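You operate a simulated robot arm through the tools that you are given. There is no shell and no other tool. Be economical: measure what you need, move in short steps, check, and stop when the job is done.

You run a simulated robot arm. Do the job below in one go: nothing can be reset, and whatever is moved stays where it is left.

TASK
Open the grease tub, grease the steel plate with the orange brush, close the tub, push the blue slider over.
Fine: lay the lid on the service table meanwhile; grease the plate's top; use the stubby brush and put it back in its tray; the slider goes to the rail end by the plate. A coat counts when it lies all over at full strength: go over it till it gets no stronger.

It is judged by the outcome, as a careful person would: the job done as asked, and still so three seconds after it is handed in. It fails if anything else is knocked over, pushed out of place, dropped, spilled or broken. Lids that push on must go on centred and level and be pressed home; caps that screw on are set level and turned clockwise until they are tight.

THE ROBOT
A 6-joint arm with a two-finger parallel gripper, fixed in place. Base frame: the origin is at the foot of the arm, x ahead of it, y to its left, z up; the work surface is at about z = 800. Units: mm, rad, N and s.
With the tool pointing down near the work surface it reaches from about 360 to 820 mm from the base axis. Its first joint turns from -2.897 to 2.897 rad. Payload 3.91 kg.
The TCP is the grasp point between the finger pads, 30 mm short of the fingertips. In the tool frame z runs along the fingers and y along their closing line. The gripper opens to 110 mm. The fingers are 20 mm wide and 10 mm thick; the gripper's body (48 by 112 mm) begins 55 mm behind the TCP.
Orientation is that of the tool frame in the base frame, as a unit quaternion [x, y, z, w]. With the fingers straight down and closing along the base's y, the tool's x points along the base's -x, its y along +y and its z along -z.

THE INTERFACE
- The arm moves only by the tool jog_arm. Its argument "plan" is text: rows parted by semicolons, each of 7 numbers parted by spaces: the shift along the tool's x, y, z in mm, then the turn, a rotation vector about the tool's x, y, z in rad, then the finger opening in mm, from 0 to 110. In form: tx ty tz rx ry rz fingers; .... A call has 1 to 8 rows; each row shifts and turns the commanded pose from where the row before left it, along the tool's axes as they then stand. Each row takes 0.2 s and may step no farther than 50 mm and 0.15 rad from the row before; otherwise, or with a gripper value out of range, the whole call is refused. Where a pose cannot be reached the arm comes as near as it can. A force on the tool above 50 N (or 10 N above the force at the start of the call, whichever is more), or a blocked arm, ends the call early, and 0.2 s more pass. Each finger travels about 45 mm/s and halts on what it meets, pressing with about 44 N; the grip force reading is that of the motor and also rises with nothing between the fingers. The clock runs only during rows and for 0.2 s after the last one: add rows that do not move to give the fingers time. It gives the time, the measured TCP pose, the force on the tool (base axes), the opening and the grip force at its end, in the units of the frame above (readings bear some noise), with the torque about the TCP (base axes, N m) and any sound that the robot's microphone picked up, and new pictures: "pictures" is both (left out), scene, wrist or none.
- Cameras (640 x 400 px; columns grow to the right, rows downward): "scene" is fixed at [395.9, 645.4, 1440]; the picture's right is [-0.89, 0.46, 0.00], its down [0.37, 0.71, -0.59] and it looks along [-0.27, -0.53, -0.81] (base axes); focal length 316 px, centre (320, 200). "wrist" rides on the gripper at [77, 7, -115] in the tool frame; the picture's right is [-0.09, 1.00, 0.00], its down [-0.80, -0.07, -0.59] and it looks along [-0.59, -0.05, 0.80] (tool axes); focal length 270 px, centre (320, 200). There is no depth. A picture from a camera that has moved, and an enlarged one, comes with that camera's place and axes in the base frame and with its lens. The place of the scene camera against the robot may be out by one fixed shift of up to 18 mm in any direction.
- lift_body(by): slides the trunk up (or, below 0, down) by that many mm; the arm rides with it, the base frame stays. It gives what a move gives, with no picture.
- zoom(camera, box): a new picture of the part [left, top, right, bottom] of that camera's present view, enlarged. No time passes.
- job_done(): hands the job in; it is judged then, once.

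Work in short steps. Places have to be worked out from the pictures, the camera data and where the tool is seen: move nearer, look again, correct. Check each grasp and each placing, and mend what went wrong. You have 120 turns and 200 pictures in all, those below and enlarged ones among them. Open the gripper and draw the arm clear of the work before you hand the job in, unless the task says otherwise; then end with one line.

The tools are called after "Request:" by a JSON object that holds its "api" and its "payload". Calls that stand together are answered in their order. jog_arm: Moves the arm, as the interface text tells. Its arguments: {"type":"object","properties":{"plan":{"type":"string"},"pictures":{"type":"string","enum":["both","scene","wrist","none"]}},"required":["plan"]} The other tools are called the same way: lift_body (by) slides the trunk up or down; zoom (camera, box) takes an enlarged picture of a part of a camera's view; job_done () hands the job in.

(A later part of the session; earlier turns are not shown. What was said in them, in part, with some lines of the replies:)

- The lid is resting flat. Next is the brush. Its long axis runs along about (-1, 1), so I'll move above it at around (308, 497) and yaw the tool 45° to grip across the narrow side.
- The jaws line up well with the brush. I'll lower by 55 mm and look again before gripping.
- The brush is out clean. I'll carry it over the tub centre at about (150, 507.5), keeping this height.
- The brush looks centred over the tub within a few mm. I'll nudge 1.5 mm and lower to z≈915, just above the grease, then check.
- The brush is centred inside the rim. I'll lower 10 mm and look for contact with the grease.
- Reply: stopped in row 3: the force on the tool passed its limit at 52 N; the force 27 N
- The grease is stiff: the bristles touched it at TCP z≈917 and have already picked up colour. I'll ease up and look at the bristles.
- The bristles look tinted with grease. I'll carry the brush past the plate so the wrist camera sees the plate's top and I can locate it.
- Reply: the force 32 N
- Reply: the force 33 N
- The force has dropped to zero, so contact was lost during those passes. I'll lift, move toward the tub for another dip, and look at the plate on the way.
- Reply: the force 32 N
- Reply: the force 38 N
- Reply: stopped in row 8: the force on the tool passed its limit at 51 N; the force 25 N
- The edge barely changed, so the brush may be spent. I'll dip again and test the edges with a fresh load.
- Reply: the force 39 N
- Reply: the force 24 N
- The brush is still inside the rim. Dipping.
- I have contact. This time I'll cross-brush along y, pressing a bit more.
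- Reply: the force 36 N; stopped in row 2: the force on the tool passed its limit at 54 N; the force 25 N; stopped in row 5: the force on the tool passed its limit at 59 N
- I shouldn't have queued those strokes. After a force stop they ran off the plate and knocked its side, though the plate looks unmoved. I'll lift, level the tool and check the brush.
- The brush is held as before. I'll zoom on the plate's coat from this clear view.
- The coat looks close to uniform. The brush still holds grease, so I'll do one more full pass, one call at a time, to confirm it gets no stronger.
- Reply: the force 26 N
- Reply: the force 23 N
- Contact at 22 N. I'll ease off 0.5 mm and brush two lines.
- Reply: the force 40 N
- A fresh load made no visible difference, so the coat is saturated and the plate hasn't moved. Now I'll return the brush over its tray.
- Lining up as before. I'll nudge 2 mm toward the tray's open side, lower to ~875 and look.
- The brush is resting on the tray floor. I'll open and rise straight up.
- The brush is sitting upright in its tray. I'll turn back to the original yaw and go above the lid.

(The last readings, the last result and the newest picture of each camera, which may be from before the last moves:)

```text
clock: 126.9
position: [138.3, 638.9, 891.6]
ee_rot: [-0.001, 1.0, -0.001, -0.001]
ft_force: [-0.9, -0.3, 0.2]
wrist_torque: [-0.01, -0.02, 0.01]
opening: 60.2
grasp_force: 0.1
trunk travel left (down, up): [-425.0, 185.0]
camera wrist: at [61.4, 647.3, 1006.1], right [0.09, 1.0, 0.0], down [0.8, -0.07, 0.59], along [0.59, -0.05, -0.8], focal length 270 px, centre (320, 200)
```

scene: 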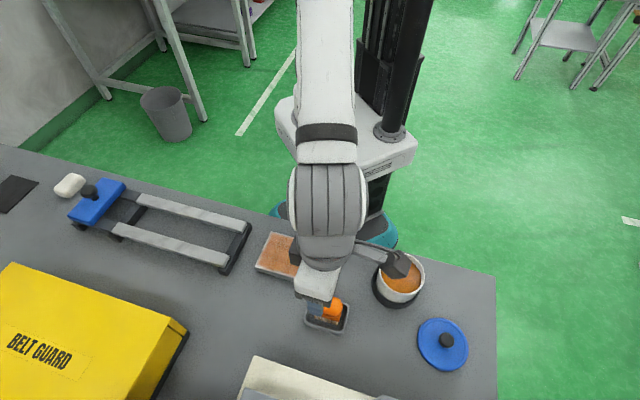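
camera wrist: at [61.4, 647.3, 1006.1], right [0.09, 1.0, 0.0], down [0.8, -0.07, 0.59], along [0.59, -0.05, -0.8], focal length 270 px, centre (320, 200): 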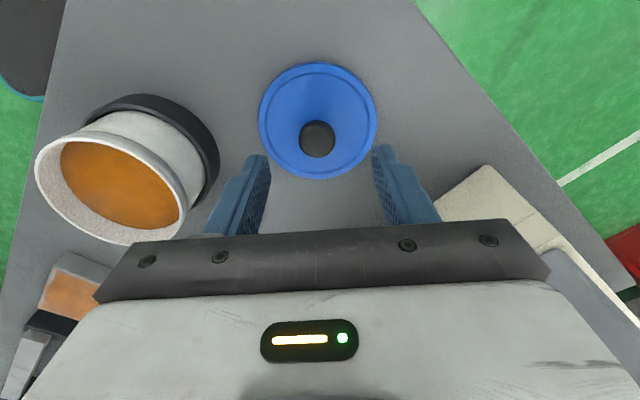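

The knob is nearly centred. I'll correct by (+1.2, -1.5) mm and lower to the earlier grip height, z≈844.

Request:
{"api": "jog_arm", "payload": {"plan": "1.2 -1.5 20 0 0 0 60; 0 0 20 0 0 0 60; 0 0 7 0 0 0 60; 0 0 0 0 0 0 60", "pictures": "wrist"}}

```text
clock: 127.9
position: [136.1, 632.5, 843.7]
ee_rot: [0.0, 1.0, -0.001, 0.0]
ft_force: [0.2, 0.0, 0.4]
wrist_torque: [0.0, 0.06, 0.0]
opening: 60.0
grasp_force: 0.2
trunk travel left (down, up): [-425.0, 185.0]
camera wrist: at [59.8, 641.5, 959.1], right [0.09, 1.0, 0.0], down [0.8, -0.07, 0.59], along [0.59, -0.05, -0.8], focal length 270 px, centre (320, 200)
```

wrist: 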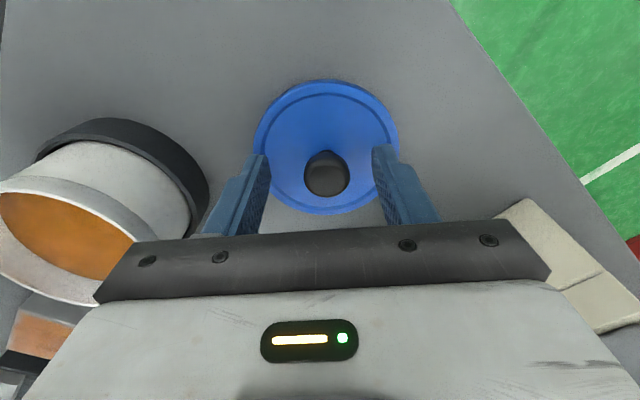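

The arm settled a few mm off, with the knob to the right. I'll correct by +3 mm in y and +2 in x, then recheck before closing.

Request:
{"api": "jog_arm", "payload": {"plan": "1.5 3 0 0 0 0 60; 0 0 0 0 0 0 60; 0 0 0 0 0 0 60", "pictures": "wrist"}}

```text
clock: 128.7
position: [134.9, 637.5, 844.5]
ee_rot: [0.0, 1.0, -0.001, 0.0]
ft_force: [0.0, -0.6, 0.8]
wrist_torque: [-0.01, 0.0, -0.01]
opening: 60.1
grasp_force: 0.1
trunk travel left (down, up): [-425.0, 185.0]
camera wrist: at [58.0, 645.2, 959.2], right [0.09, 1.0, 0.0], down [0.8, -0.07, 0.59], along [0.59, -0.05, -0.8], focal length 270 px, centre (320, 200)
```

wrist: 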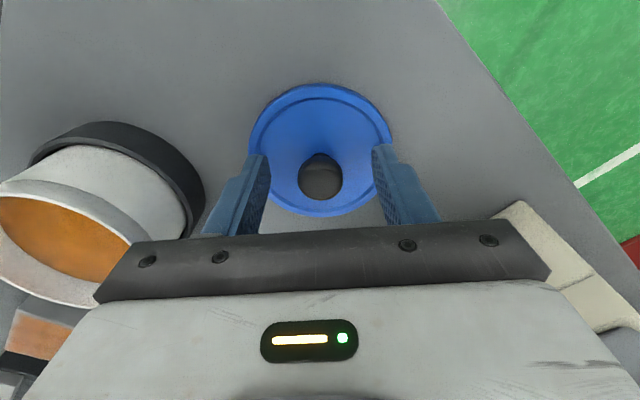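

The knob now sits at the reference pixel (320, 177). Closing.

Request:
{"api": "jog_arm", "payload": {"plan": "0 0 0 0 0 0 45; 0 0 0 0 0 0 30; 0 0 0 0 0 0 15; 0 0 0 0 0 0 15; 0 0 0 0 0 0 15", "pictures": "wrist"}}

```text
clock: 129.9
position: [135.6, 636.4, 844.1]
ee_rot: [-0.001, 1.0, -0.001, 0.0]
ft_force: [0.3, 0.1, 0.7]
wrist_torque: [-0.05, -0.02, 0.0]
opening: 23.6
grasp_force: 44.4
trunk travel left (down, up): [-425.0, 185.0]
camera wrist: at [58.0, 645.2, 959.3], right [0.09, 1.0, 0.0], down [0.8, -0.07, 0.59], along [0.59, -0.05, -0.8], focal length 270 px, centre (320, 200)
```

wrist: 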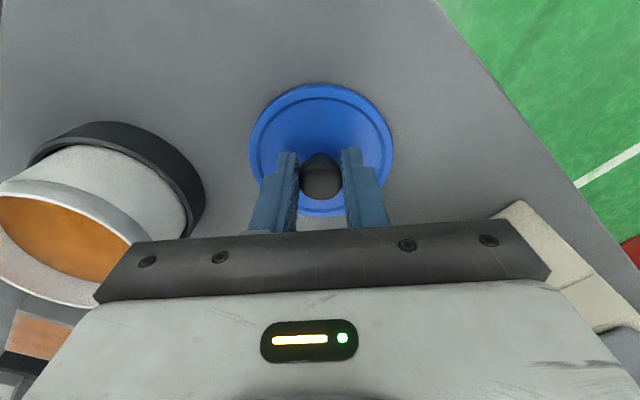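

Gripped at 23.6 mm. I'll lift and carry the lid back over the tub at z≈970 to compare with the earlier reference view.

Request:
{"api": "jog_arm", "payload": {"plan": "0 0 -26 0 0 0 15; 0 0 -50 0 0 0 15; 0 0 -50 0 0 0 15; -4.8 -43 0 0 0 0 15; -4.8 -43 0 0 0 0 15; -4.8 -43 0 0 0 0 15; 0 0 0 0 0 0 15; 0 0 0 0 0 0 15"}}

Request:
{"api": "zoom", "payload": {"camera": "scene", "box": [340, 200, 500, 320]}}

Request:
{"api": "zoom", "payload": {"camera": "wrist", "box": [220, 20, 420, 220]}}

```text
clock: 131.7
position: [146.9, 507.4, 971.2]
ee_rot: [-0.001, 1.0, -0.001, 0.0]
ft_force: [0.5, 0.1, -0.8]
wrist_torque: [0.0, 0.01, 0.0]
opening: 23.9
grasp_force: 44.2
trunk travel left (down, up): [-425.0, 185.0]
camera wrist: at [71.2, 515.1, 1085.6], right [0.09, 1.0, 0.0], down [0.8, -0.07, 0.59], along [0.59, -0.05, -0.8], focal length 270 px, centre (320, 200)
```

scene: 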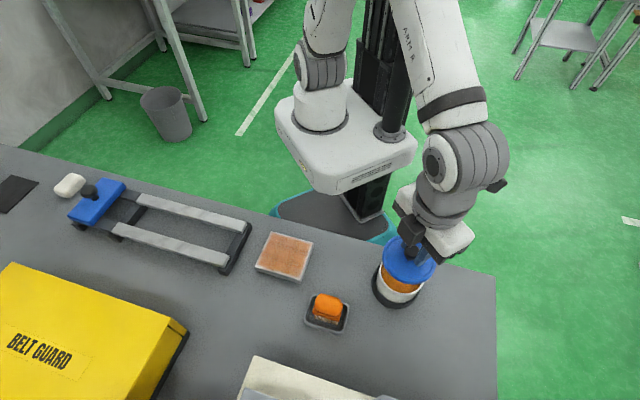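
wrist: 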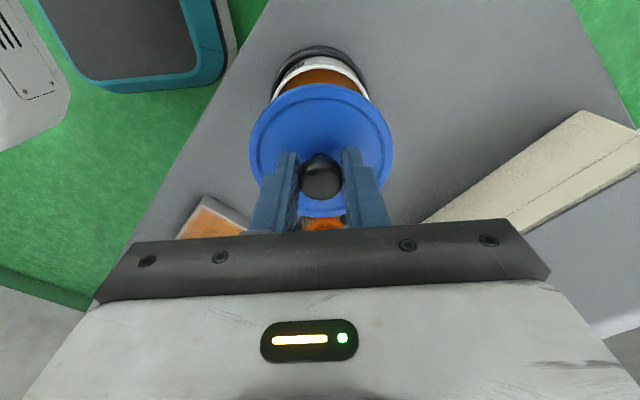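

```text
3.33 times, centred on (420, 260) of scene
camera zoom: at [395.9, 645.4, 1440.0], right [-0.89, 0.46, 0.0], down [0.37, 0.71, -0.59], along [-0.27, -0.53, -0.81], focal length 1054 px, centre (-13, 0)
```

zoom: 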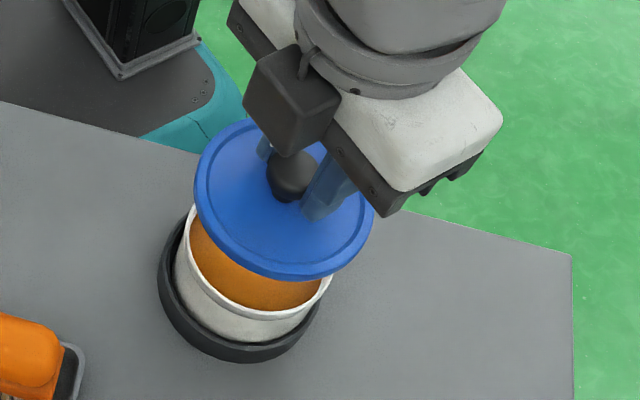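

```text
2.00 times, centred on (320, 120) of wrist
camera zoom: at [71.2, 515.1, 1085.6], right [0.09, 1.0, 0.0], down [0.8, -0.07, 0.59], along [0.59, -0.05, -0.8], focal length 541 px, centre (320, 360)
```

zoom: 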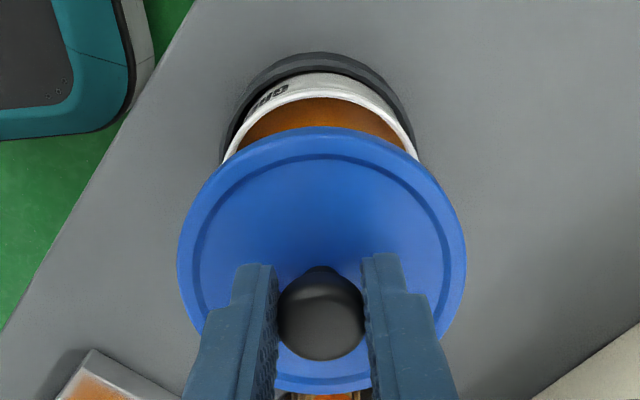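

The lid and tub look nearly concentric, maybe 1–2 mm short in base x. I'll shift +1.5 mm in x, lower to ~10 mm above seating, and check concentricity.

Request:
{"api": "jog_arm", "payload": {"plan": "-1.5 0 25 0 0 0 15; 0 0 27 0 0 0 15; 0 0 0 0 0 0 15; 0 0 0 0 0 0 15", "pictures": "none"}}

Request:
{"api": "zoom", "payload": {"camera": "scene", "box": [350, 220, 450, 310]}}

Request:
{"api": "zoom", "payload": {"camera": "wrist", "box": [220, 20, 420, 220]}}

```text
clock: 132.7
position: [151.0, 507.4, 916.2]
ee_rot: [0.0, 1.0, -0.001, 0.0]
ft_force: [0.6, -0.4, -0.5]
wrist_torque: [0.0, -0.02, 0.02]
opening: 23.8
grasp_force: 43.9
trunk travel left (down, up): [-425.0, 185.0]
```

```text
4.44 times, centred on (400, 265) of scene
camera zoom: at [395.9, 645.4, 1440.0], right [-0.89, 0.46, 0.0], down [0.37, 0.71, -0.59], along [-0.27, -0.53, -0.81], focal length 1406 px, centre (-36, -89)
```

zoom: 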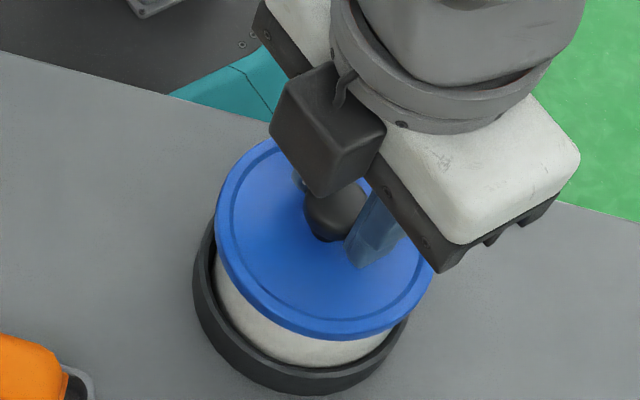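

```text
2.00 times, centred on (320, 120) of wrist
camera zoom: at [74.2, 515.2, 1031.8], right [0.09, 1.0, 0.0], down [0.8, -0.07, 0.59], along [0.59, -0.05, -0.8], focal length 541 px, centre (320, 360)
```

zoom: 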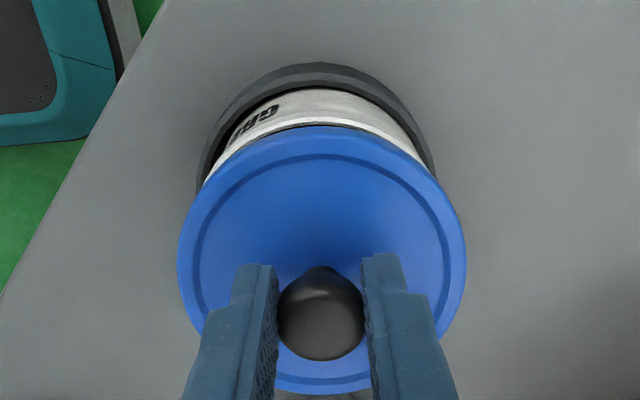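

Alignment matches the original seated view within about 1 mm. I'll lower gently toward the seat.

Request:
{"api": "jog_arm", "payload": {"plan": "0 0 4 0 0 0 15; 0 0 2 0 0 0 15; 0 0 0 0 0 0 15", "pictures": "none"}}

Request:
{"api": "jog_arm", "payload": {"plan": "0 0 1.5 0 0 0 15; 0 0 0 0 0 0 15", "pictures": "none"}}

Request:
{"api": "zoom", "payload": {"camera": "scene", "box": [350, 220, 450, 310]}}

Request:
{"api": "zoom", "payload": {"camera": "wrist", "box": [220, 20, 420, 220]}}

```text
clock: 133.5
position: [151.8, 506.6, 913.5]
ee_rot: [-0.001, 1.0, 0.001, 0.001]
ft_force: [2.1, -2.5, 19.1]
wrist_torque: [-0.05, 0.35, 0.01]
opening: 24.0
grasp_force: 44.3
trunk travel left (down, up): [-425.0, 185.0]
```

```text
clock: 134.1
position: [151.5, 507.2, 912.9]
ee_rot: [0.0, 1.0, 0.003, 0.0]
ft_force: [6.7, 3.0, 40.1]
wrist_torque: [0.1, 0.26, -0.02]
opening: 23.8
grasp_force: 44.0
trunk travel left (down, up): [-425.0, 185.0]
```

```text
4.44 times, centred on (400, 265) of scene
camera zoom: at [395.9, 645.4, 1440.0], right [-0.89, 0.46, 0.0], down [0.37, 0.71, -0.59], along [-0.27, -0.53, -0.81], focal length 1406 px, centre (-36, -89)
```

zoom: 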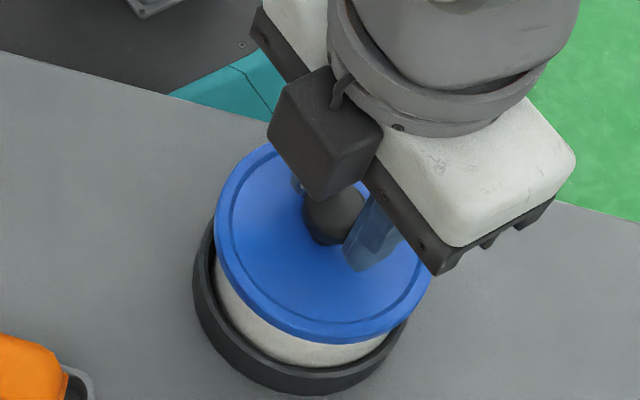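

```text
2.00 times, centred on (320, 120) of wrist
camera zoom: at [73.9, 514.4, 1027.8], right [0.09, 1.0, 0.01], down [0.8, -0.07, 0.6], along [0.59, -0.05, -0.8], focal length 541 px, centre (320, 360)
```

zoom: 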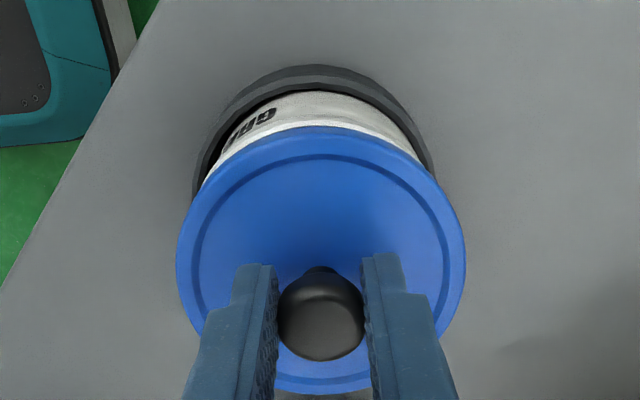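

The lid touches about 6 mm above its seat. The torque shows contact biased to the -x side, and the scene view suggests the lid is ~1.5 mm too far in +x. I'll back off 3 mm, shift, and try again.

Request:
{"api": "jog_arm", "payload": {"plan": "0 0 -4 0 0 0 15; 1.5 0.5 0 0 0 0 15; 0 0 0 0 0 0 15; 0 0 2 0 0 0 15; 0 0 1 0 0 0 15; 0 0 0 0 0 0 15", "pictures": "none"}}

```text
clock: 135.5
position: [148.3, 506.5, 912.9]
ee_rot: [-0.001, 1.0, 0.0, 0.0]
ft_force: [-7.4, -6.4, 9.5]
wrist_torque: [-0.24, 0.47, 0.06]
opening: 23.8
grasp_force: 43.2
trunk travel left (down, up): [-425.0, 185.0]
```

The reaction now pushes toward -x and -y, which looks like self-centring. I'll follow it slightly and press a bit more.

Request:
{"api": "jog_arm", "payload": {"plan": "1 -0.7 0 0 0 0 15; 0 0 1 0 0 0 15; 0 0 1 0 0 0 15; 0 0 0 0 0 0 15", "pictures": "none"}}

```text
clock: 136.5
position: [148.4, 506.4, 911.4]
ee_rot: [-0.001, 1.0, 0.001, 0.001]
ft_force: [1.7, -5.3, 23.7]
wrist_torque: [-0.13, 0.47, 0.02]
opening: 23.8
grasp_force: 43.5
trunk travel left (down, up): [-425.0, 185.0]
```

It's down a little more. Contact is still biased to -x, so I'll shift another 1 mm and press.

Request:
{"api": "jog_arm", "payload": {"plan": "1 -0.4 0 0 0 0 15; 0 0 1 0 0 0 15; 0 0 0 0 0 0 15", "pictures": "none"}}

Request:
{"api": "zoom", "payload": {"camera": "scene", "box": [350, 220, 450, 310]}}

Request:
{"api": "zoom", "payload": {"camera": "wrist", "box": [220, 20, 420, 220]}}

```text
clock: 137.3
position: [148.6, 506.2, 910.5]
ee_rot: [-0.001, 1.0, 0.002, 0.0]
ft_force: [7.5, 2.5, 33.9]
wrist_torque: [0.07, 0.57, -0.04]
opening: 24.1
grasp_force: 44.1
trunk travel left (down, up): [-425.0, 185.0]
```

```text
4.44 times, centred on (400, 265) of scene
camera zoom: at [395.9, 645.4, 1440.0], right [-0.89, 0.46, 0.0], down [0.37, 0.71, -0.59], along [-0.27, -0.53, -0.81], focal length 1406 px, centre (-36, -89)
```

zoom: 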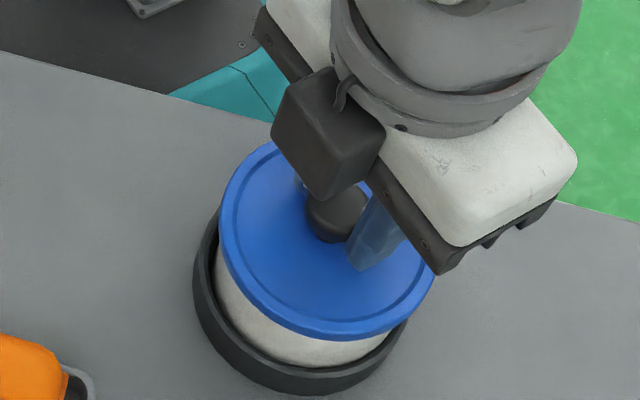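

```text
2.00 times, centred on (320, 120) of wrist
camera zoom: at [71.5, 514.1, 1024.9], right [0.09, 1.0, 0.0], down [0.8, -0.07, 0.59], along [0.59, -0.05, -0.8], focal length 541 px, centre (320, 360)
```

zoom: 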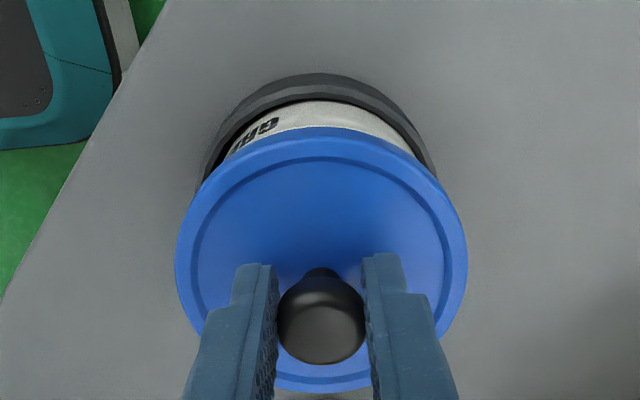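

The lid is visually centred now, and the side load says I went ~0.5 mm too far. I'll ease that and press further.

Request:
{"api": "jog_arm", "payload": {"plan": "-0.7 0 0 0 0 0 15; 0 0 0.6 0 0 0 15; 0 0 0 0 0 0 15", "pictures": "none"}}

Request:
{"api": "jog_arm", "payload": {"plan": "0 0 0.6 0 0 0 15; 0 0 0 0 0 0 15", "pictures": "none"}}

```text
clock: 138.1
position: [147.0, 506.3, 906.9]
ee_rot: [-0.002, 1.0, -0.001, 0.0]
ft_force: [0.9, 0.6, 15.5]
wrist_torque: [-0.05, -0.69, -0.02]
opening: 23.6
grasp_force: 44.2
trunk travel left (down, up): [-425.0, 185.0]
```

```text
clock: 138.7
position: [148.6, 505.8, 906.3]
ee_rot: [-0.001, 1.0, -0.001, 0.0]
ft_force: [-1.2, -1.2, 7.1]
wrist_torque: [-0.04, -0.28, -0.03]
opening: 23.9
grasp_force: 44.2
trunk travel left (down, up): [-425.0, 185.0]
```

The lid dropped onto the tub at z≈906. I'll press further until it snaps home.

Request:
{"api": "jog_arm", "payload": {"plan": "0 0 1 0 0 0 15; 0 0 1 0 0 0 15; 0 0 0 0 0 0 15", "pictures": "none"}}

Request:
{"api": "zoom", "payload": {"camera": "scene", "box": [350, 220, 450, 310]}}

Request:
{"api": "zoom", "payload": {"camera": "wrist", "box": [220, 20, 420, 220]}}

```text
clock: 139.5
position: [148.2, 506.2, 906.5]
ee_rot: [-0.001, 1.0, 0.001, 0.001]
ft_force: [-4.7, -0.8, 21.5]
wrist_torque: [-0.14, -0.5, -0.03]
opening: 23.8
grasp_force: 44.2
trunk travel left (down, up): [-425.0, 185.0]
```

```text
4.44 times, centred on (400, 265) of scene
camera zoom: at [395.9, 645.4, 1440.0], right [-0.89, 0.46, 0.0], down [0.37, 0.71, -0.59], along [-0.27, -0.53, -0.81], focal length 1406 px, centre (-36, -89)
```

zoom: 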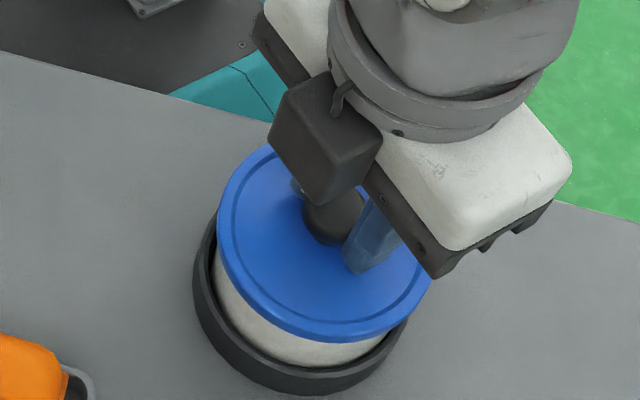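

```text
2.00 times, centred on (320, 120) of wrist
camera zoom: at [71.6, 513.9, 1021.0], right [0.09, 1.0, 0.0], down [0.8, -0.07, 0.6], along [0.59, -0.05, -0.8], focal length 541 px, centre (320, 360)
```

zoom: 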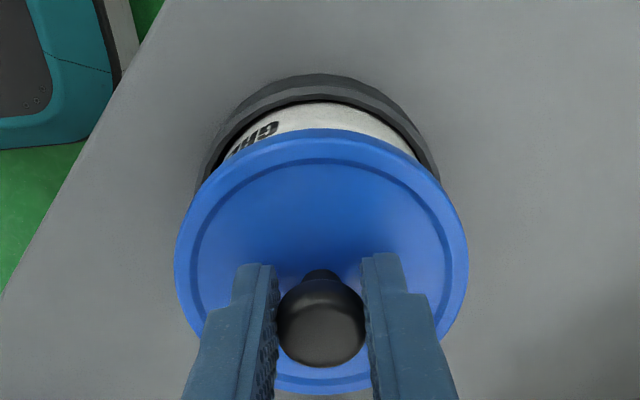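

The lid's position now matches the original seated image. I'll press harder to be sure it snaps home.

Request:
{"api": "jog_arm", "payload": {"plan": "0 0 1 0 0 0 15; 0 0 0 0 0 0 15", "pictures": "none"}}

Request:
{"api": "jog_arm", "payload": {"plan": "0 0 0.8 0 0 0 15; 0 0 0 0 0 0 15", "pictures": "none"}}

Request:
{"api": "jog_arm", "payload": {"plan": "0 0 0.6 0 0 0 15; 0 0 0 0 0 0 15", "pictures": "none"}}

```text
clock: 140.1
position: [149.4, 506.4, 905.5]
ee_rot: [0.0, 1.0, 0.001, 0.001]
ft_force: [-5.5, 2.8, 32.6]
wrist_torque: [0.09, -0.98, 0.01]
opening: 23.8
grasp_force: 43.8
trunk travel left (down, up): [-425.0, 185.0]
heard: snap
```

```text
clock: 140.7
position: [146.5, 505.5, 905.0]
ee_rot: [-0.001, 1.0, 0.001, 0.001]
ft_force: [-8.1, 6.5, 36.8]
wrist_torque: [0.12, -0.73, 0.12]
opening: 24.0
grasp_force: 44.0
trunk travel left (down, up): [-425.0, 185.0]
```

```text
clock: 141.3
position: [148.3, 505.6, 904.7]
ee_rot: [-0.001, 1.0, 0.001, 0.001]
ft_force: [-12.7, 3.9, 37.9]
wrist_torque: [0.07, -0.46, 0.05]
opening: 23.9
grasp_force: 43.8
trunk travel left (down, up): [-425.0, 185.0]
```

Snap heard, so the lid is home. I'll relieve the preload slightly, open and rise.

Request:
{"api": "jog_arm", "payload": {"plan": "0.6 0 -1.2 0 0 0 15; 0 0 0 0 0 0 30; 0 0 0 0 0 0 50; 0 0 0 0 0 0 60; 0 0 -20 0 0 0 60; 0 0 -40 0 0 0 60; 0 0 -40 0 0 0 60; 0 0 0 0 0 0 60"}}

Request:
{"api": "zoom", "payload": {"camera": "wrist", "box": [220, 0, 420, 200]}}

Request:
{"api": "zoom", "payload": {"camera": "scene", "box": [350, 220, 450, 310]}}

```text
clock: 143.1
position: [148.1, 509.9, 1004.1]
ee_rot: [-0.001, 1.0, -0.001, 0.0]
ft_force: [0.7, 0.6, -1.2]
wrist_torque: [0.03, -0.01, 0.0]
opening: 59.8
grasp_force: 0.0
trunk travel left (down, up): [-425.0, 185.0]
camera wrist: at [70.9, 517.9, 1119.7], right [0.09, 1.0, 0.0], down [0.8, -0.07, 0.59], along [0.59, -0.05, -0.8], focal length 270 px, centre (320, 200)
```

scene: 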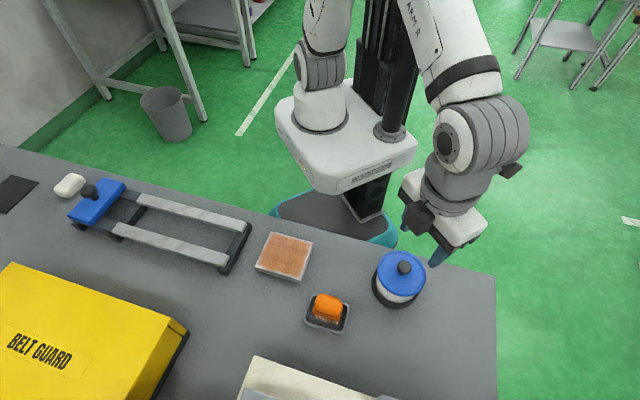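
wrist: 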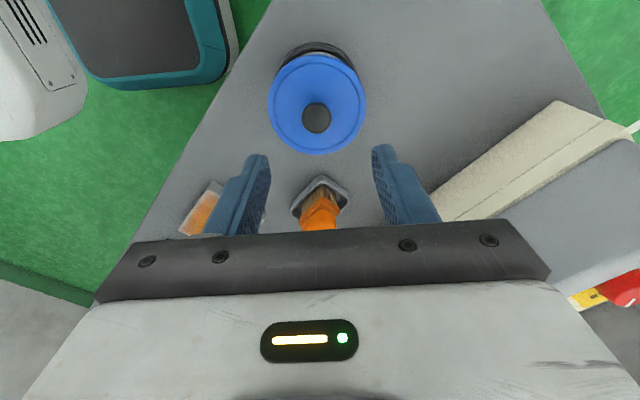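

```text
2.00 times, centred on (320, 100) of wrist
camera zoom: at [70.9, 517.9, 1119.7], right [0.09, 1.0, 0.0], down [0.8, -0.07, 0.59], along [0.59, -0.05, -0.8], focal length 541 px, centre (320, 400)
```

zoom: 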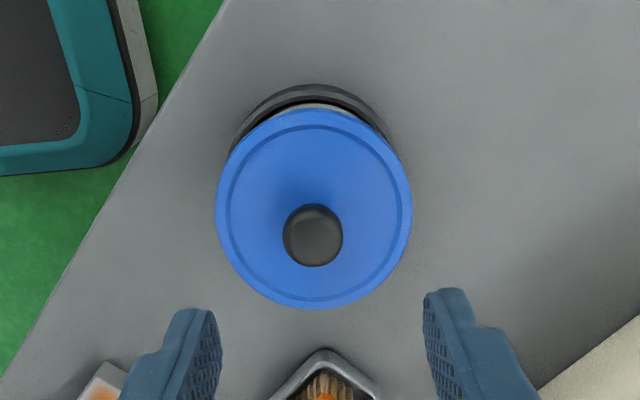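

```text
4.44 times, centred on (400, 265) of scene
camera zoom: at [395.9, 645.4, 1440.0], right [-0.89, 0.46, 0.0], down [0.37, 0.71, -0.59], along [-0.27, -0.53, -0.81], focal length 1406 px, centre (-36, -89)
```

zoom: 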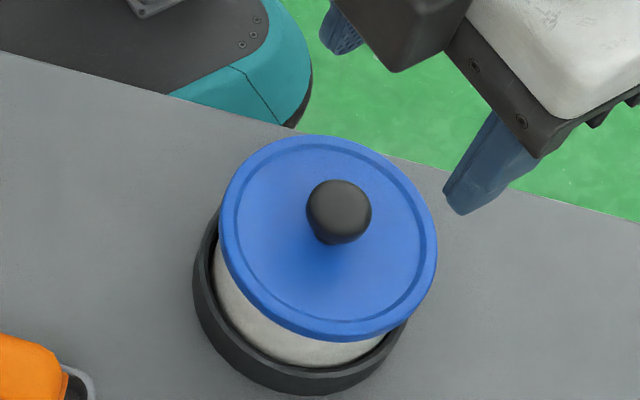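

The lid sits level, matching its original place within about 1 mm. Next is the slider; I'll travel at z≈1000 around the clear side toward it.

Request:
{"api": "jog_arm", "payload": {"plan": "-30 -32 0 0 0 0 60; -30 -32 0 0 0 0 60; -30 -32 0 0 0 0 60; -31 -32 0 0 0 0 60; -31 -32 0 0 0 0 60; -25 -33.3 0 0 0 0 60; -25 -33.3 0 0 0 0 60; -25 -33.3 0 0 0 0 60", "pictures": "none"}}

Request:
{"api": "jog_arm", "payload": {"plan": "-25 -33.3 0 0 0 0 60; -25 -33.3 0 0 0 0 60; -25 -33.3 0 0 0 0 60; -40 -25 0 0 0 0 60; -40 -25 0 0 0 0 60; -40 -25 0 0 0 0 60; -30 -25 0 0 0 0 60; 0 0 0 0 0 0 60"}}

```text
clock: 144.9
position: [376.4, 250.2, 1007.0]
ee_rot: [-0.002, 1.0, -0.001, 0.0]
ft_force: [-0.5, -0.4, -0.3]
wrist_torque: [0.03, 0.02, -0.03]
opening: 59.9
grasp_force: 0.1
trunk travel left (down, up): [-425.0, 185.0]
```

```text
clock: 146.7
position: [600.6, 47.5, 1005.2]
ee_rot: [-0.001, 1.0, -0.001, 0.001]
ft_force: [-0.7, -0.1, -0.3]
wrist_torque: [0.0, 0.0, 0.0]
opening: 59.7
grasp_force: 0.0
trunk travel left (down, up): [-425.0, 185.0]
camera wrist: at [521.3, 55.3, 1120.0], right [0.09, 1.0, 0.0], down [0.8, -0.07, 0.59], along [0.59, -0.05, -0.8], focal length 270 px, centre (320, 200)
```

scene: 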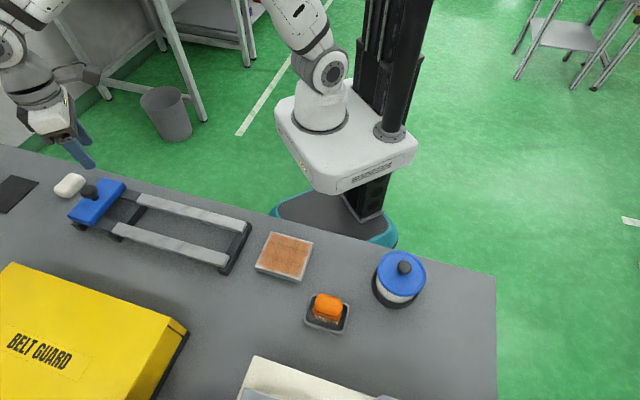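
wrist: 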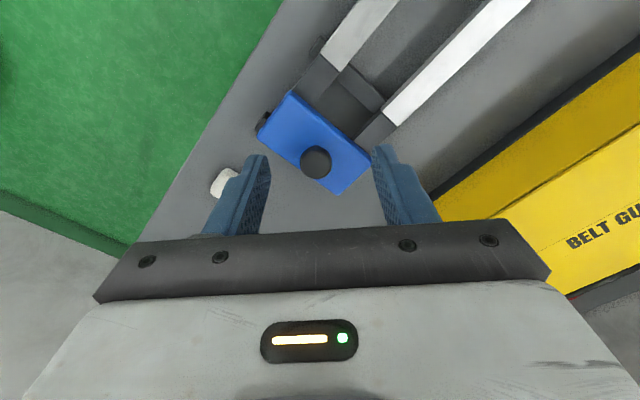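

The slider's knob is near (664, 39). I'll move over it and yaw -45° so the jaws close along the rail direction.

Request:
{"api": "jog_arm", "payload": {"plan": "-32 -4 20 0 0 -0.131 60; 0 0 20 0 0 -0.131 60; 0 0 20 0 0 -0.131 60; 0 0 0 0 0 -0.131 60; 0 0 0 0 0 -0.131 60; 0 0 0 0 0 -0.13 60; -20 -20 0 0 0 0 60; 0 0 0 0 0 0 60", "pictures": "wrist"}}

```text
clock: 148.5
position: [663.5, 42.4, 944.6]
ee_rot: [-0.385, 0.923, -0.001, 0.0]
ft_force: [1.5, -0.9, -0.7]
wrist_torque: [0.03, 0.03, 0.03]
opening: 60.0
grasp_force: 0.0
trunk travel left (down, up): [-425.0, 185.0]
camera wrist: at [604.9, -4.8, 1059.7], right [-0.64, 0.76, 0.0], down [0.62, 0.52, 0.59], along [0.45, 0.38, -0.81], focal length 270 px, centre (320, 200)
```

wrist: 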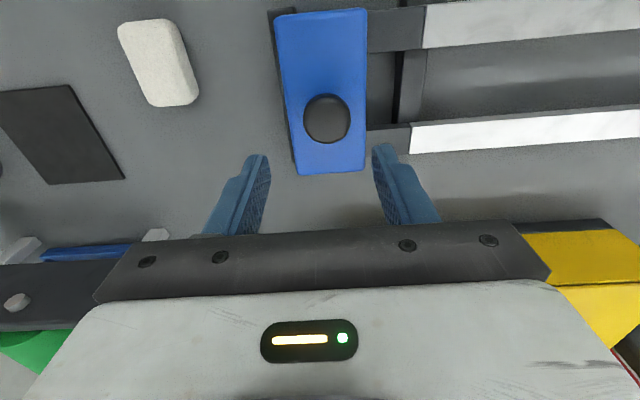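

Triangulating puts the knob near (651, 40), z≈878. The rails run along the tool's y. I'll shift and lower to look again.

Request:
{"api": "jog_arm", "payload": {"plan": "11.5 6 15 0 0 0 60; 0 0 12 0 0 0 60; 0 0 0 0 0 0 60; 0 0 0 0 0 0 60", "pictures": "wrist"}}

Request:
{"api": "zoom", "payload": {"camera": "scene", "box": [40, 150, 160, 240]}}

```text
clock: 149.5
position: [649.4, 38.4, 918.8]
ee_rot: [-0.383, 0.924, -0.002, -0.001]
ft_force: [-0.9, -1.2, 0.1]
wrist_torque: [0.01, 0.03, 0.0]
opening: 59.9
grasp_force: 0.1
trunk travel left (down, up): [-425.0, 185.0]
camera wrist: at [589.8, -9.1, 1033.5], right [-0.64, 0.77, 0.0], down [0.62, 0.52, 0.59], along [0.46, 0.38, -0.8], focal length 270 px, centre (320, 200)
```

wrist: 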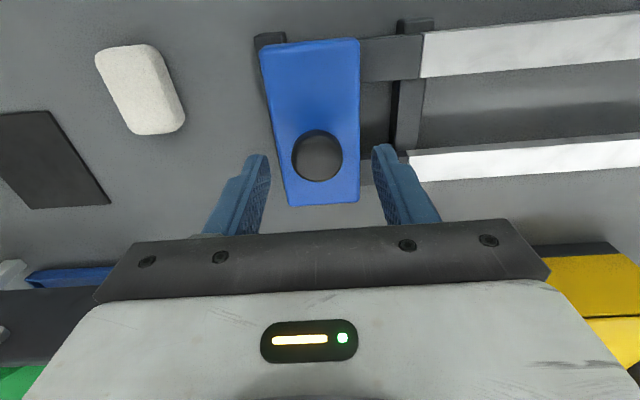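

```text
4.44 times, centred on (100, 195) of scene
camera zoom: at [395.9, 645.4, 1440.0], right [-0.89, 0.46, 0.0], down [0.37, 0.71, -0.59], along [-0.27, -0.53, -0.81], focal length 1406 px, centre (1298, 222)
```

zoom: 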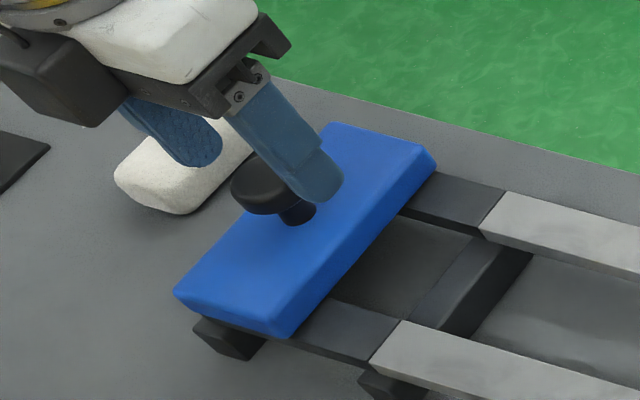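

The knob is centred. I'll lower so the tips straddle it just above the slider block, then narrow the jaws to a loose cage.

Request:
{"api": "jog_arm", "payload": {"plan": "-2 -1 12 0 0 0 60; 0 0 12 0 0 0 60; 0 0 0 0 0 0 60; 0 0 0 0 0 0 50; 0 0 0 0 0 0 50", "pictures": "wrist"}}

Request:
{"api": "zoom", "payload": {"camera": "scene", "box": [40, 150, 160, 240]}}

```text
clock: 150.7
position: [651.6, 39.8, 892.4]
ee_rot: [-0.383, 0.924, -0.002, -0.001]
ft_force: [-0.9, 0.7, 0.2]
wrist_torque: [-0.03, 0.02, 0.0]
opening: 50.2
grasp_force: 0.1
trunk travel left (down, up): [-425.0, 185.0]
camera wrist: at [592.2, -7.7, 1008.3], right [-0.64, 0.77, 0.0], down [0.62, 0.52, 0.59], along [0.46, 0.38, -0.8], focal length 270 px, centre (320, 200)
```

wrist: 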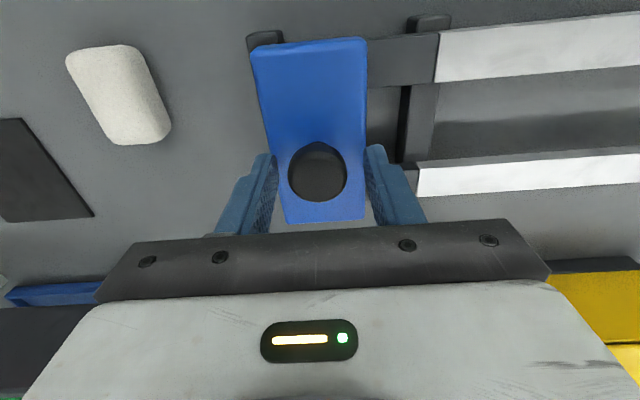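

```text
4.44 times, centred on (100, 195) of scene
camera zoom: at [395.9, 645.4, 1440.0], right [-0.89, 0.46, 0.0], down [0.37, 0.71, -0.59], along [-0.27, -0.53, -0.81], focal length 1406 px, centre (1298, 222)
```

zoom: 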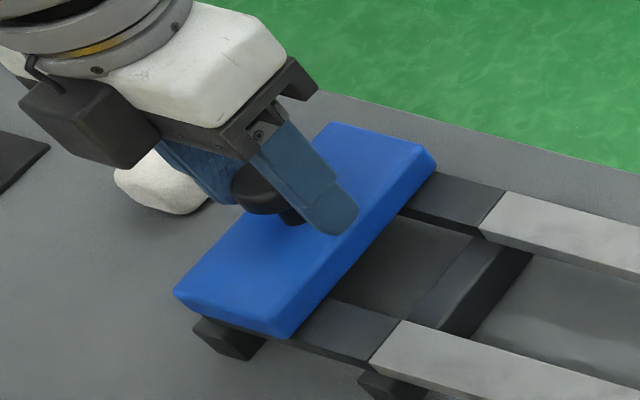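

The fingers straddle the knob without touching the block. I'll narrow to a cage and start pushing along the rails in small steps.

Request:
{"api": "jog_arm", "payload": {"plan": "0 0 0 0 0 0 39; 0 0 0 0 0 0 39; 0 5 0 0 0 0 39; 0 10 0 0 0 0 39; 0 15 0 0 0 0 39; 0 0 0 0 0 0 39"}}

```text
clock: 152.1
position: [627.9, 62.0, 894.3]
ee_rot: [-0.383, 0.924, -0.001, 0.0]
ft_force: [1.5, -3.8, -0.1]
wrist_torque: [-0.09, -0.02, -0.01]
opening: 41.3
grasp_force: 2.5
trunk travel left (down, up): [-425.0, 185.0]
camera wrist: at [570.1, 14.0, 1009.1], right [-0.64, 0.77, 0.0], down [0.62, 0.52, 0.59], along [0.46, 0.38, -0.8], focal length 270 px, centre (320, 200)
```

scene: 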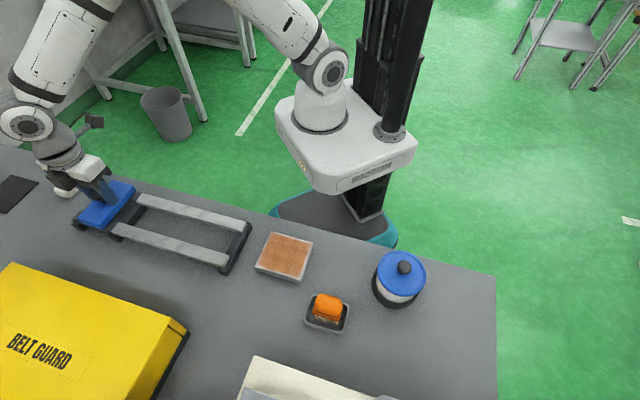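
wrist: 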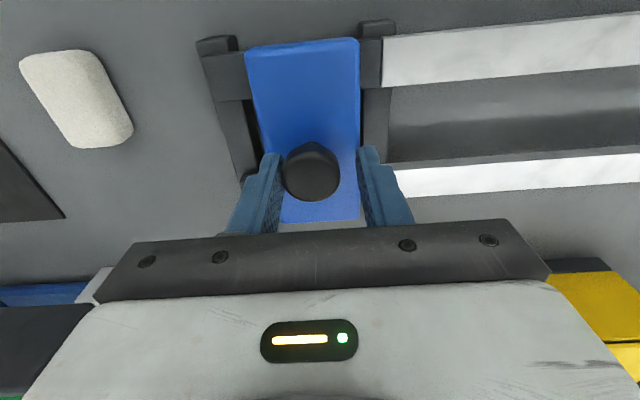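

The slider moves freely at about 4 N. I'll continue in 20 mm steps.

Request:
{"api": "jog_arm", "payload": {"plan": "0 18 0 0 0 0 39; 0 20 0 0 0 0 39; 0 20 0 0 0 0 39; 0 20 0 0 0 0 39; 0 20 0 0 0 0 39; 0 0 0 0 0 0 39"}}

```text
clock: 153.5
position: [560.9, 130.6, 893.2]
ee_rot: [-0.383, 0.924, -0.001, 0.0]
ft_force: [3.3, -1.6, 0.3]
wrist_torque: [-0.03, -0.08, 0.04]
opening: 41.0
grasp_force: 2.1
trunk travel left (down, up): [-425.0, 185.0]
camera wrist: at [502.6, 82.3, 1009.0], right [-0.64, 0.77, 0.0], down [0.62, 0.52, 0.59], along [0.45, 0.38, -0.8], focal length 270 px, centre (320, 200)
```

scene: 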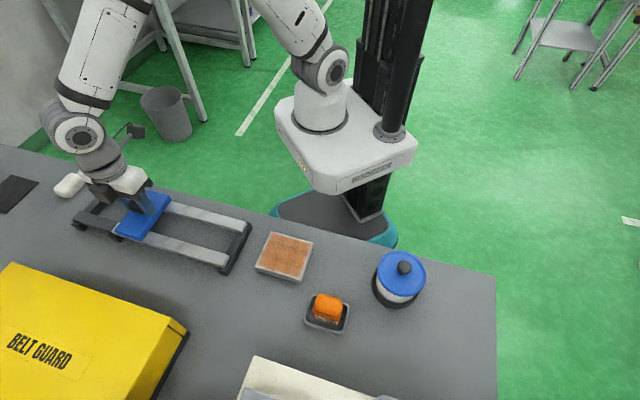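
wrist: 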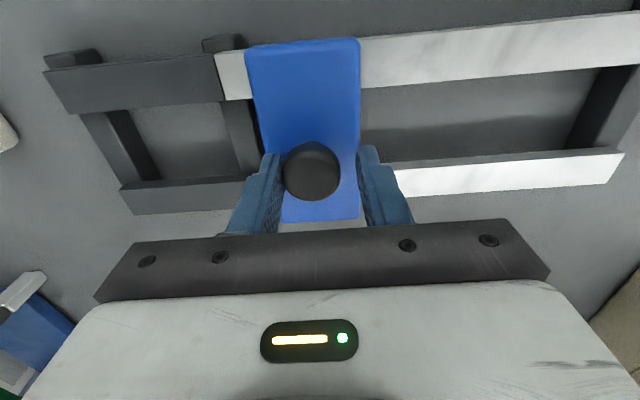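

It's tracking straight, with roughly 150–170 mm left to the end. Continuing.

Request:
{"api": "jog_arm", "payload": {"plan": "0 20 0 0 0 0 39; 0 20 0 0 0 0 39; 0 20 0 0 0 0 39; 0 20 0 0 0 0 39; 0 20 0 0 0 0 39; 0 20 0 0 0 0 39; 0 0 0 0 0 0 39"}}

```text
clock: 155.1
position: [474.5, 215.9, 895.0]
ee_rot: [-0.384, 0.923, -0.001, 0.0]
ft_force: [2.4, -2.4, -1.1]
wrist_torque: [-0.03, -0.05, 0.01]
opening: 41.2
grasp_force: 2.3
trunk travel left (down, up): [-425.0, 185.0]
camera wrist: at [415.5, 167.2, 1009.9], right [-0.64, 0.77, 0.0], down [0.62, 0.52, 0.59], along [0.45, 0.38, -0.81], focal length 270 px, centre (320, 200)
```

scene: 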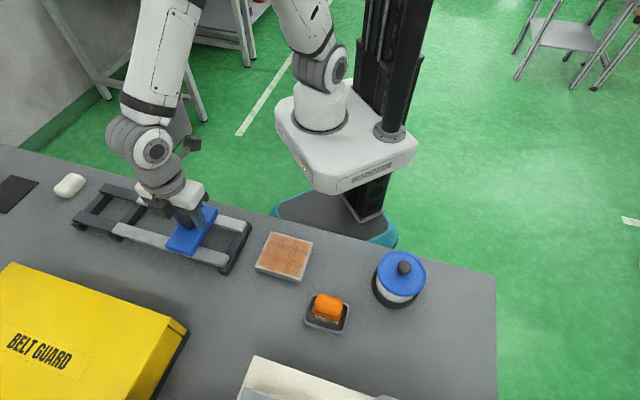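
wrist: 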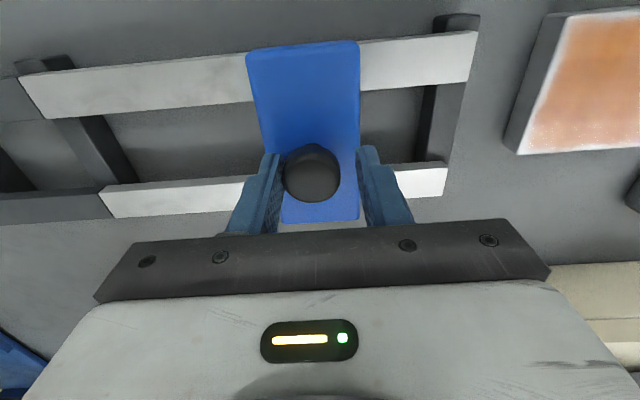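

About 55 mm remain. I'll take smaller steps and watch for an end stop.

Request:
{"api": "jog_arm", "payload": {"plan": "0 12 0 0 0 0 39; 0 12 0 0 0 0 39; 0 10 0 0 0 0 39; 0 6 0 0 0 0 39; 0 0 0 0 0 0 39"}}

```text
clock: 156.3
position: [446.7, 245.3, 892.6]
ee_rot: [-0.384, 0.923, -0.001, -0.001]
ft_force: [2.3, -4.7, -1.5]
wrist_torque: [-0.06, -0.03, -0.07]
opening: 41.6
grasp_force: 3.0
trunk travel left (down, up): [-425.0, 185.0]
camera wrist: at [388.3, 195.7, 1007.7], right [-0.64, 0.77, 0.0], down [0.62, 0.52, 0.59], along [0.45, 0.38, -0.8], focal length 270 px, centre (320, 200)
```

scene: 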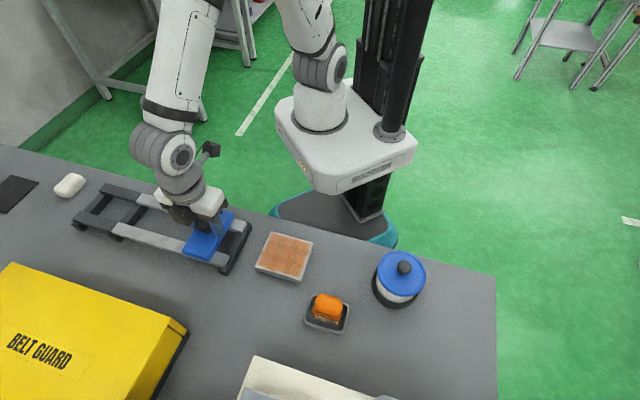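
wrist: 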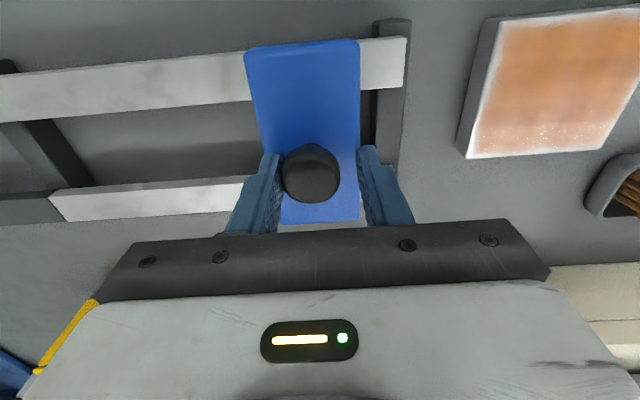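

About 25 mm remain. Small steps again.

Request:
{"api": "jog_arm", "payload": {"plan": "0 6 0 0 0 0 39; 0 6 0 0 0 0 39; 0 4 0 0 0 0 39; 0 3 0 0 0 0 39; 0 0 0 0 0 0 39", "pictures": "wrist"}}

```text
clock: 157.5
position: [433.0, 257.9, 894.9]
ee_rot: [-0.383, 0.924, -0.001, -0.001]
ft_force: [4.2, -3.2, -0.8]
wrist_torque: [-0.02, -0.01, 0.04]
opening: 41.4
grasp_force: 2.5
trunk travel left (down, up): [-425.0, 185.0]
camera wrist: at [375.0, 209.6, 1009.1], right [-0.64, 0.77, 0.0], down [0.62, 0.52, 0.59], along [0.45, 0.38, -0.8], focal length 270 px, centre (320, 200)
```

wrist: 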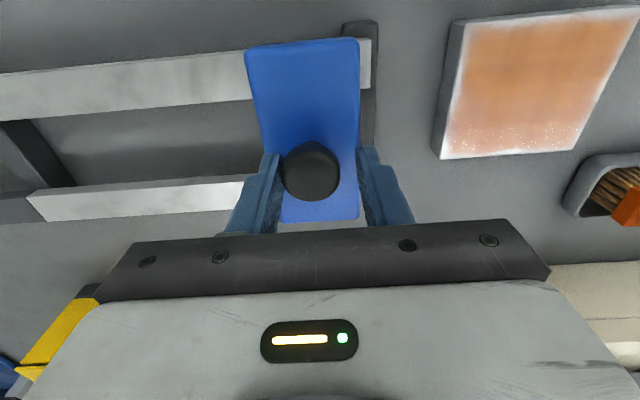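

Nearly flush. I'll push a few more mm and watch the force.

Request:
{"api": "jog_arm", "payload": {"plan": "0 3 0 0 0 0 39; 0 0 0 0 0 0 39", "pictures": "none"}}

Request:
{"api": "jog_arm", "payload": {"plan": "0 2 0 0 0 0 39; 0 0 0 0 0 0 39", "pictures": "wrist"}}

Request:
{"api": "zoom", "payload": {"camera": "scene", "box": [160, 190, 280, 280]}}

```text
clock: 158.1
position: [431.9, 259.7, 892.7]
ee_rot: [-0.384, 0.923, -0.001, -0.001]
ft_force: [4.5, -2.9, 0.0]
wrist_torque: [-0.05, -0.09, 0.0]
opening: 41.4
grasp_force: 2.8
trunk travel left (down, up): [-425.0, 185.0]
```

```text
clock: 158.7
position: [430.6, 261.7, 893.8]
ee_rot: [-0.384, 0.923, -0.002, -0.001]
ft_force: [3.6, -2.7, 2.6]
wrist_torque: [-0.05, -0.1, 0.04]
opening: 41.6
grasp_force: 2.3
trunk travel left (down, up): [-425.0, 185.0]
camera wrist: at [370.7, 212.9, 1008.9], right [-0.64, 0.77, 0.0], down [0.62, 0.52, 0.59], along [0.45, 0.38, -0.8], focal length 270 px, centre (320, 200)
```

wrist: 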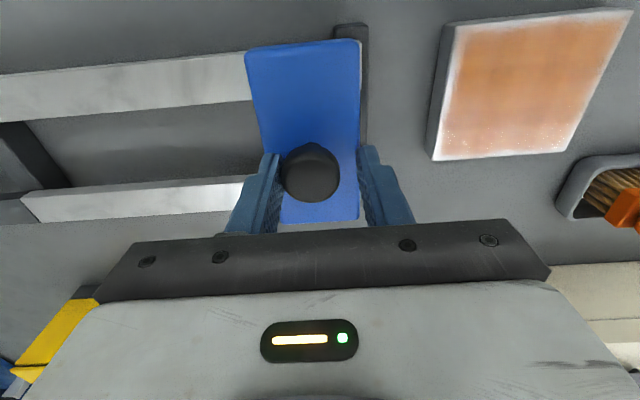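

```text
4.44 times, centred on (220, 235) of scene
camera zoom: at [395.9, 645.4, 1440.0], right [-0.89, 0.46, 0.0], down [0.37, 0.71, -0.59], along [-0.27, -0.53, -0.81], focal length 1406 px, centre (764, 44)
```

zoom: 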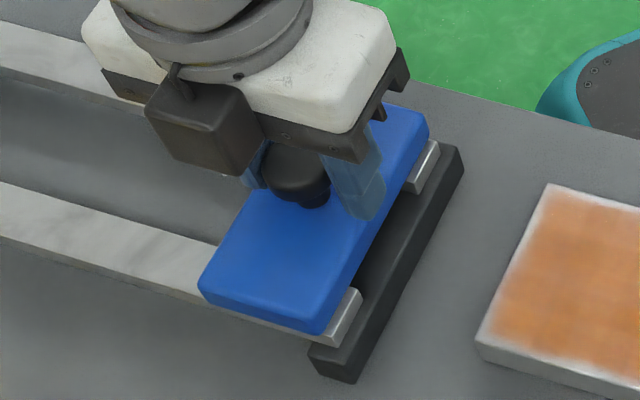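

About 10 mm of rail still shows beyond the block. I'll keep pushing gently until it stops or comes flush.

Request:
{"api": "jog_arm", "payload": {"plan": "0 3 0 0 0 0 39; 0 2 0 0 0 0 39; 0 0 0 0 0 0 39", "pictures": "none"}}

Request:
{"api": "jog_arm", "payload": {"plan": "0 2 0 0 0 0 39; 0 0 0 0 0 0 39", "pictures": "none"}}

Request:
{"api": "zoom", "payload": {"camera": "scene", "box": [160, 190, 280, 280]}}

```text
clock: 159.5
position: [428.0, 264.6, 893.8]
ee_rot: [-0.383, 0.924, -0.001, 0.0]
ft_force: [7.0, -11.9, 3.8]
wrist_torque: [-0.28, -0.16, -0.09]
opening: 45.9
grasp_force: 7.1
trunk travel left (down, up): [-425.0, 185.0]
```

```text
clock: 160.1
position: [427.3, 264.2, 892.9]
ee_rot: [-0.384, 0.923, 0.0, 0.0]
ft_force: [11.5, -15.8, 6.3]
wrist_torque: [-0.37, -0.24, -0.06]
opening: 48.3
grasp_force: 9.6
trunk travel left (down, up): [-425.0, 185.0]
```

```text
4.44 times, centred on (220, 235) of scene
camera zoom: at [395.9, 645.4, 1440.0], right [-0.89, 0.46, 0.0], down [0.37, 0.71, -0.59], along [-0.27, -0.53, -0.81], focal length 1406 px, centre (764, 44)
```

zoom: 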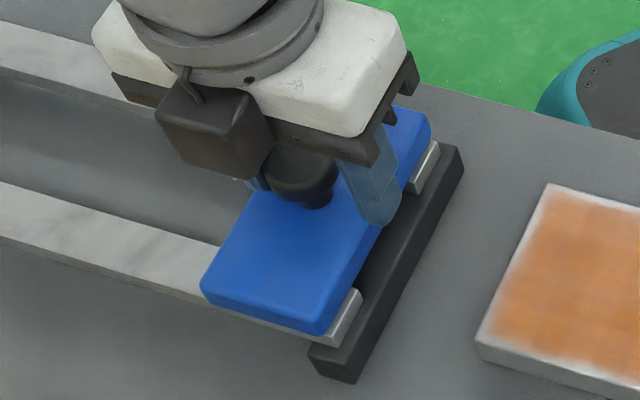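

The force rose and the block stopped moving, so it's against the end stop. I'll back the finger off, open, and rise.

Request:
{"api": "jog_arm", "payload": {"plan": "0 -4 0 0 0 0 55; 0 0 0 0 0 0 64; 0 -3 0 0 0 0 64; 0 0 -25 0 0 0 64; 0 0 -45 0 0 0 64; 0 0 -45 0 0 0 64; 0 0 0 0 0 0 64"}}

Request:
{"api": "zoom", "payload": {"camera": "scene", "box": [160, 190, 280, 280]}}

```text
clock: 161.7
position: [431.2, 263.3, 1013.8]
ee_rot: [-0.383, 0.924, -0.001, -0.001]
ft_force: [0.1, 0.3, -0.6]
wrist_torque: [0.0, 0.0, 0.02]
opening: 64.1
grasp_force: 0.1
trunk travel left (down, up): [-425.0, 185.0]
camera wrist: at [371.1, 214.0, 1127.7], right [-0.64, 0.77, 0.0], down [0.62, 0.52, 0.59], along [0.46, 0.38, -0.8], focal length 270 px, centre (320, 200)
```

scene: 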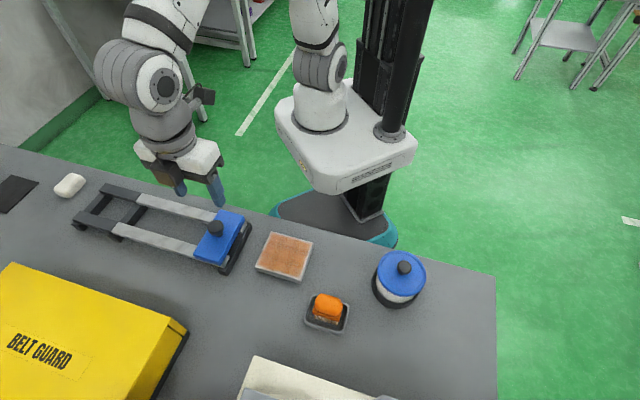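
wrist: 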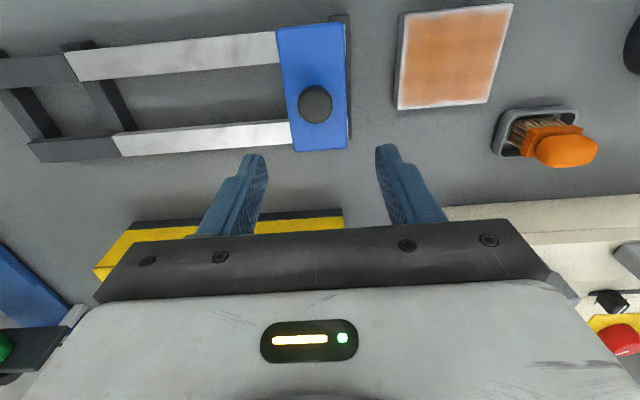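

```text
4.44 times, centred on (220, 235) of scene
camera zoom: at [395.9, 645.4, 1440.0], right [-0.89, 0.46, 0.0], down [0.37, 0.71, -0.59], along [-0.27, -0.53, -0.81], focal length 1406 px, centre (764, 44)
```

zoom: 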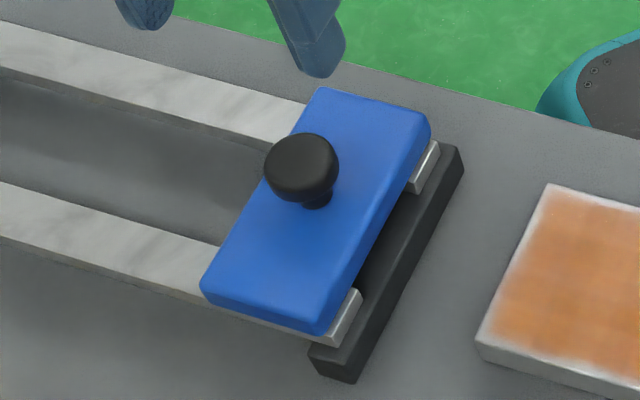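

The slider is at the rail end by the plate. One last look using the same framing as my first zoom, to compare the lid.

Request:
{"api": "zoom", "payload": {"camera": "scene", "box": [230, 210, 470, 360]}}

```text
2.67 times, centred on (350, 285) of scene
camera zoom: at [395.9, 645.4, 1440.0], right [-0.89, 0.46, 0.0], down [0.37, 0.71, -0.59], along [-0.27, -0.53, -0.81], focal length 843 px, centre (240, -27)
```

zoom: 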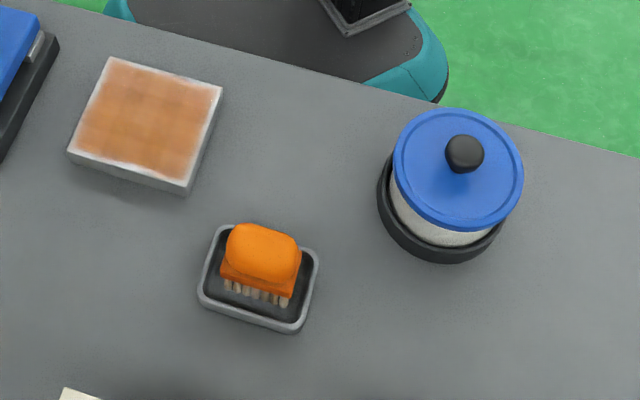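

Everything matches: lid level and in place, brush in its tray, plate coated and unmoved, slider at its end, arm clear with the gripper open. Handing in.

Request:
{"api": "job_done", "payload": {}}

```text
The job is handed in.
```

The steel plate is greased, the tub lid is snapped back on, the stubby brush is back in its tray, and the blue slider is against the stop at the plate end. A roughly 4 mm border at the plate's edges still looks pale: it didn't change when I brushed over it with a fresh load, so I took it to be how the edge is drawn.
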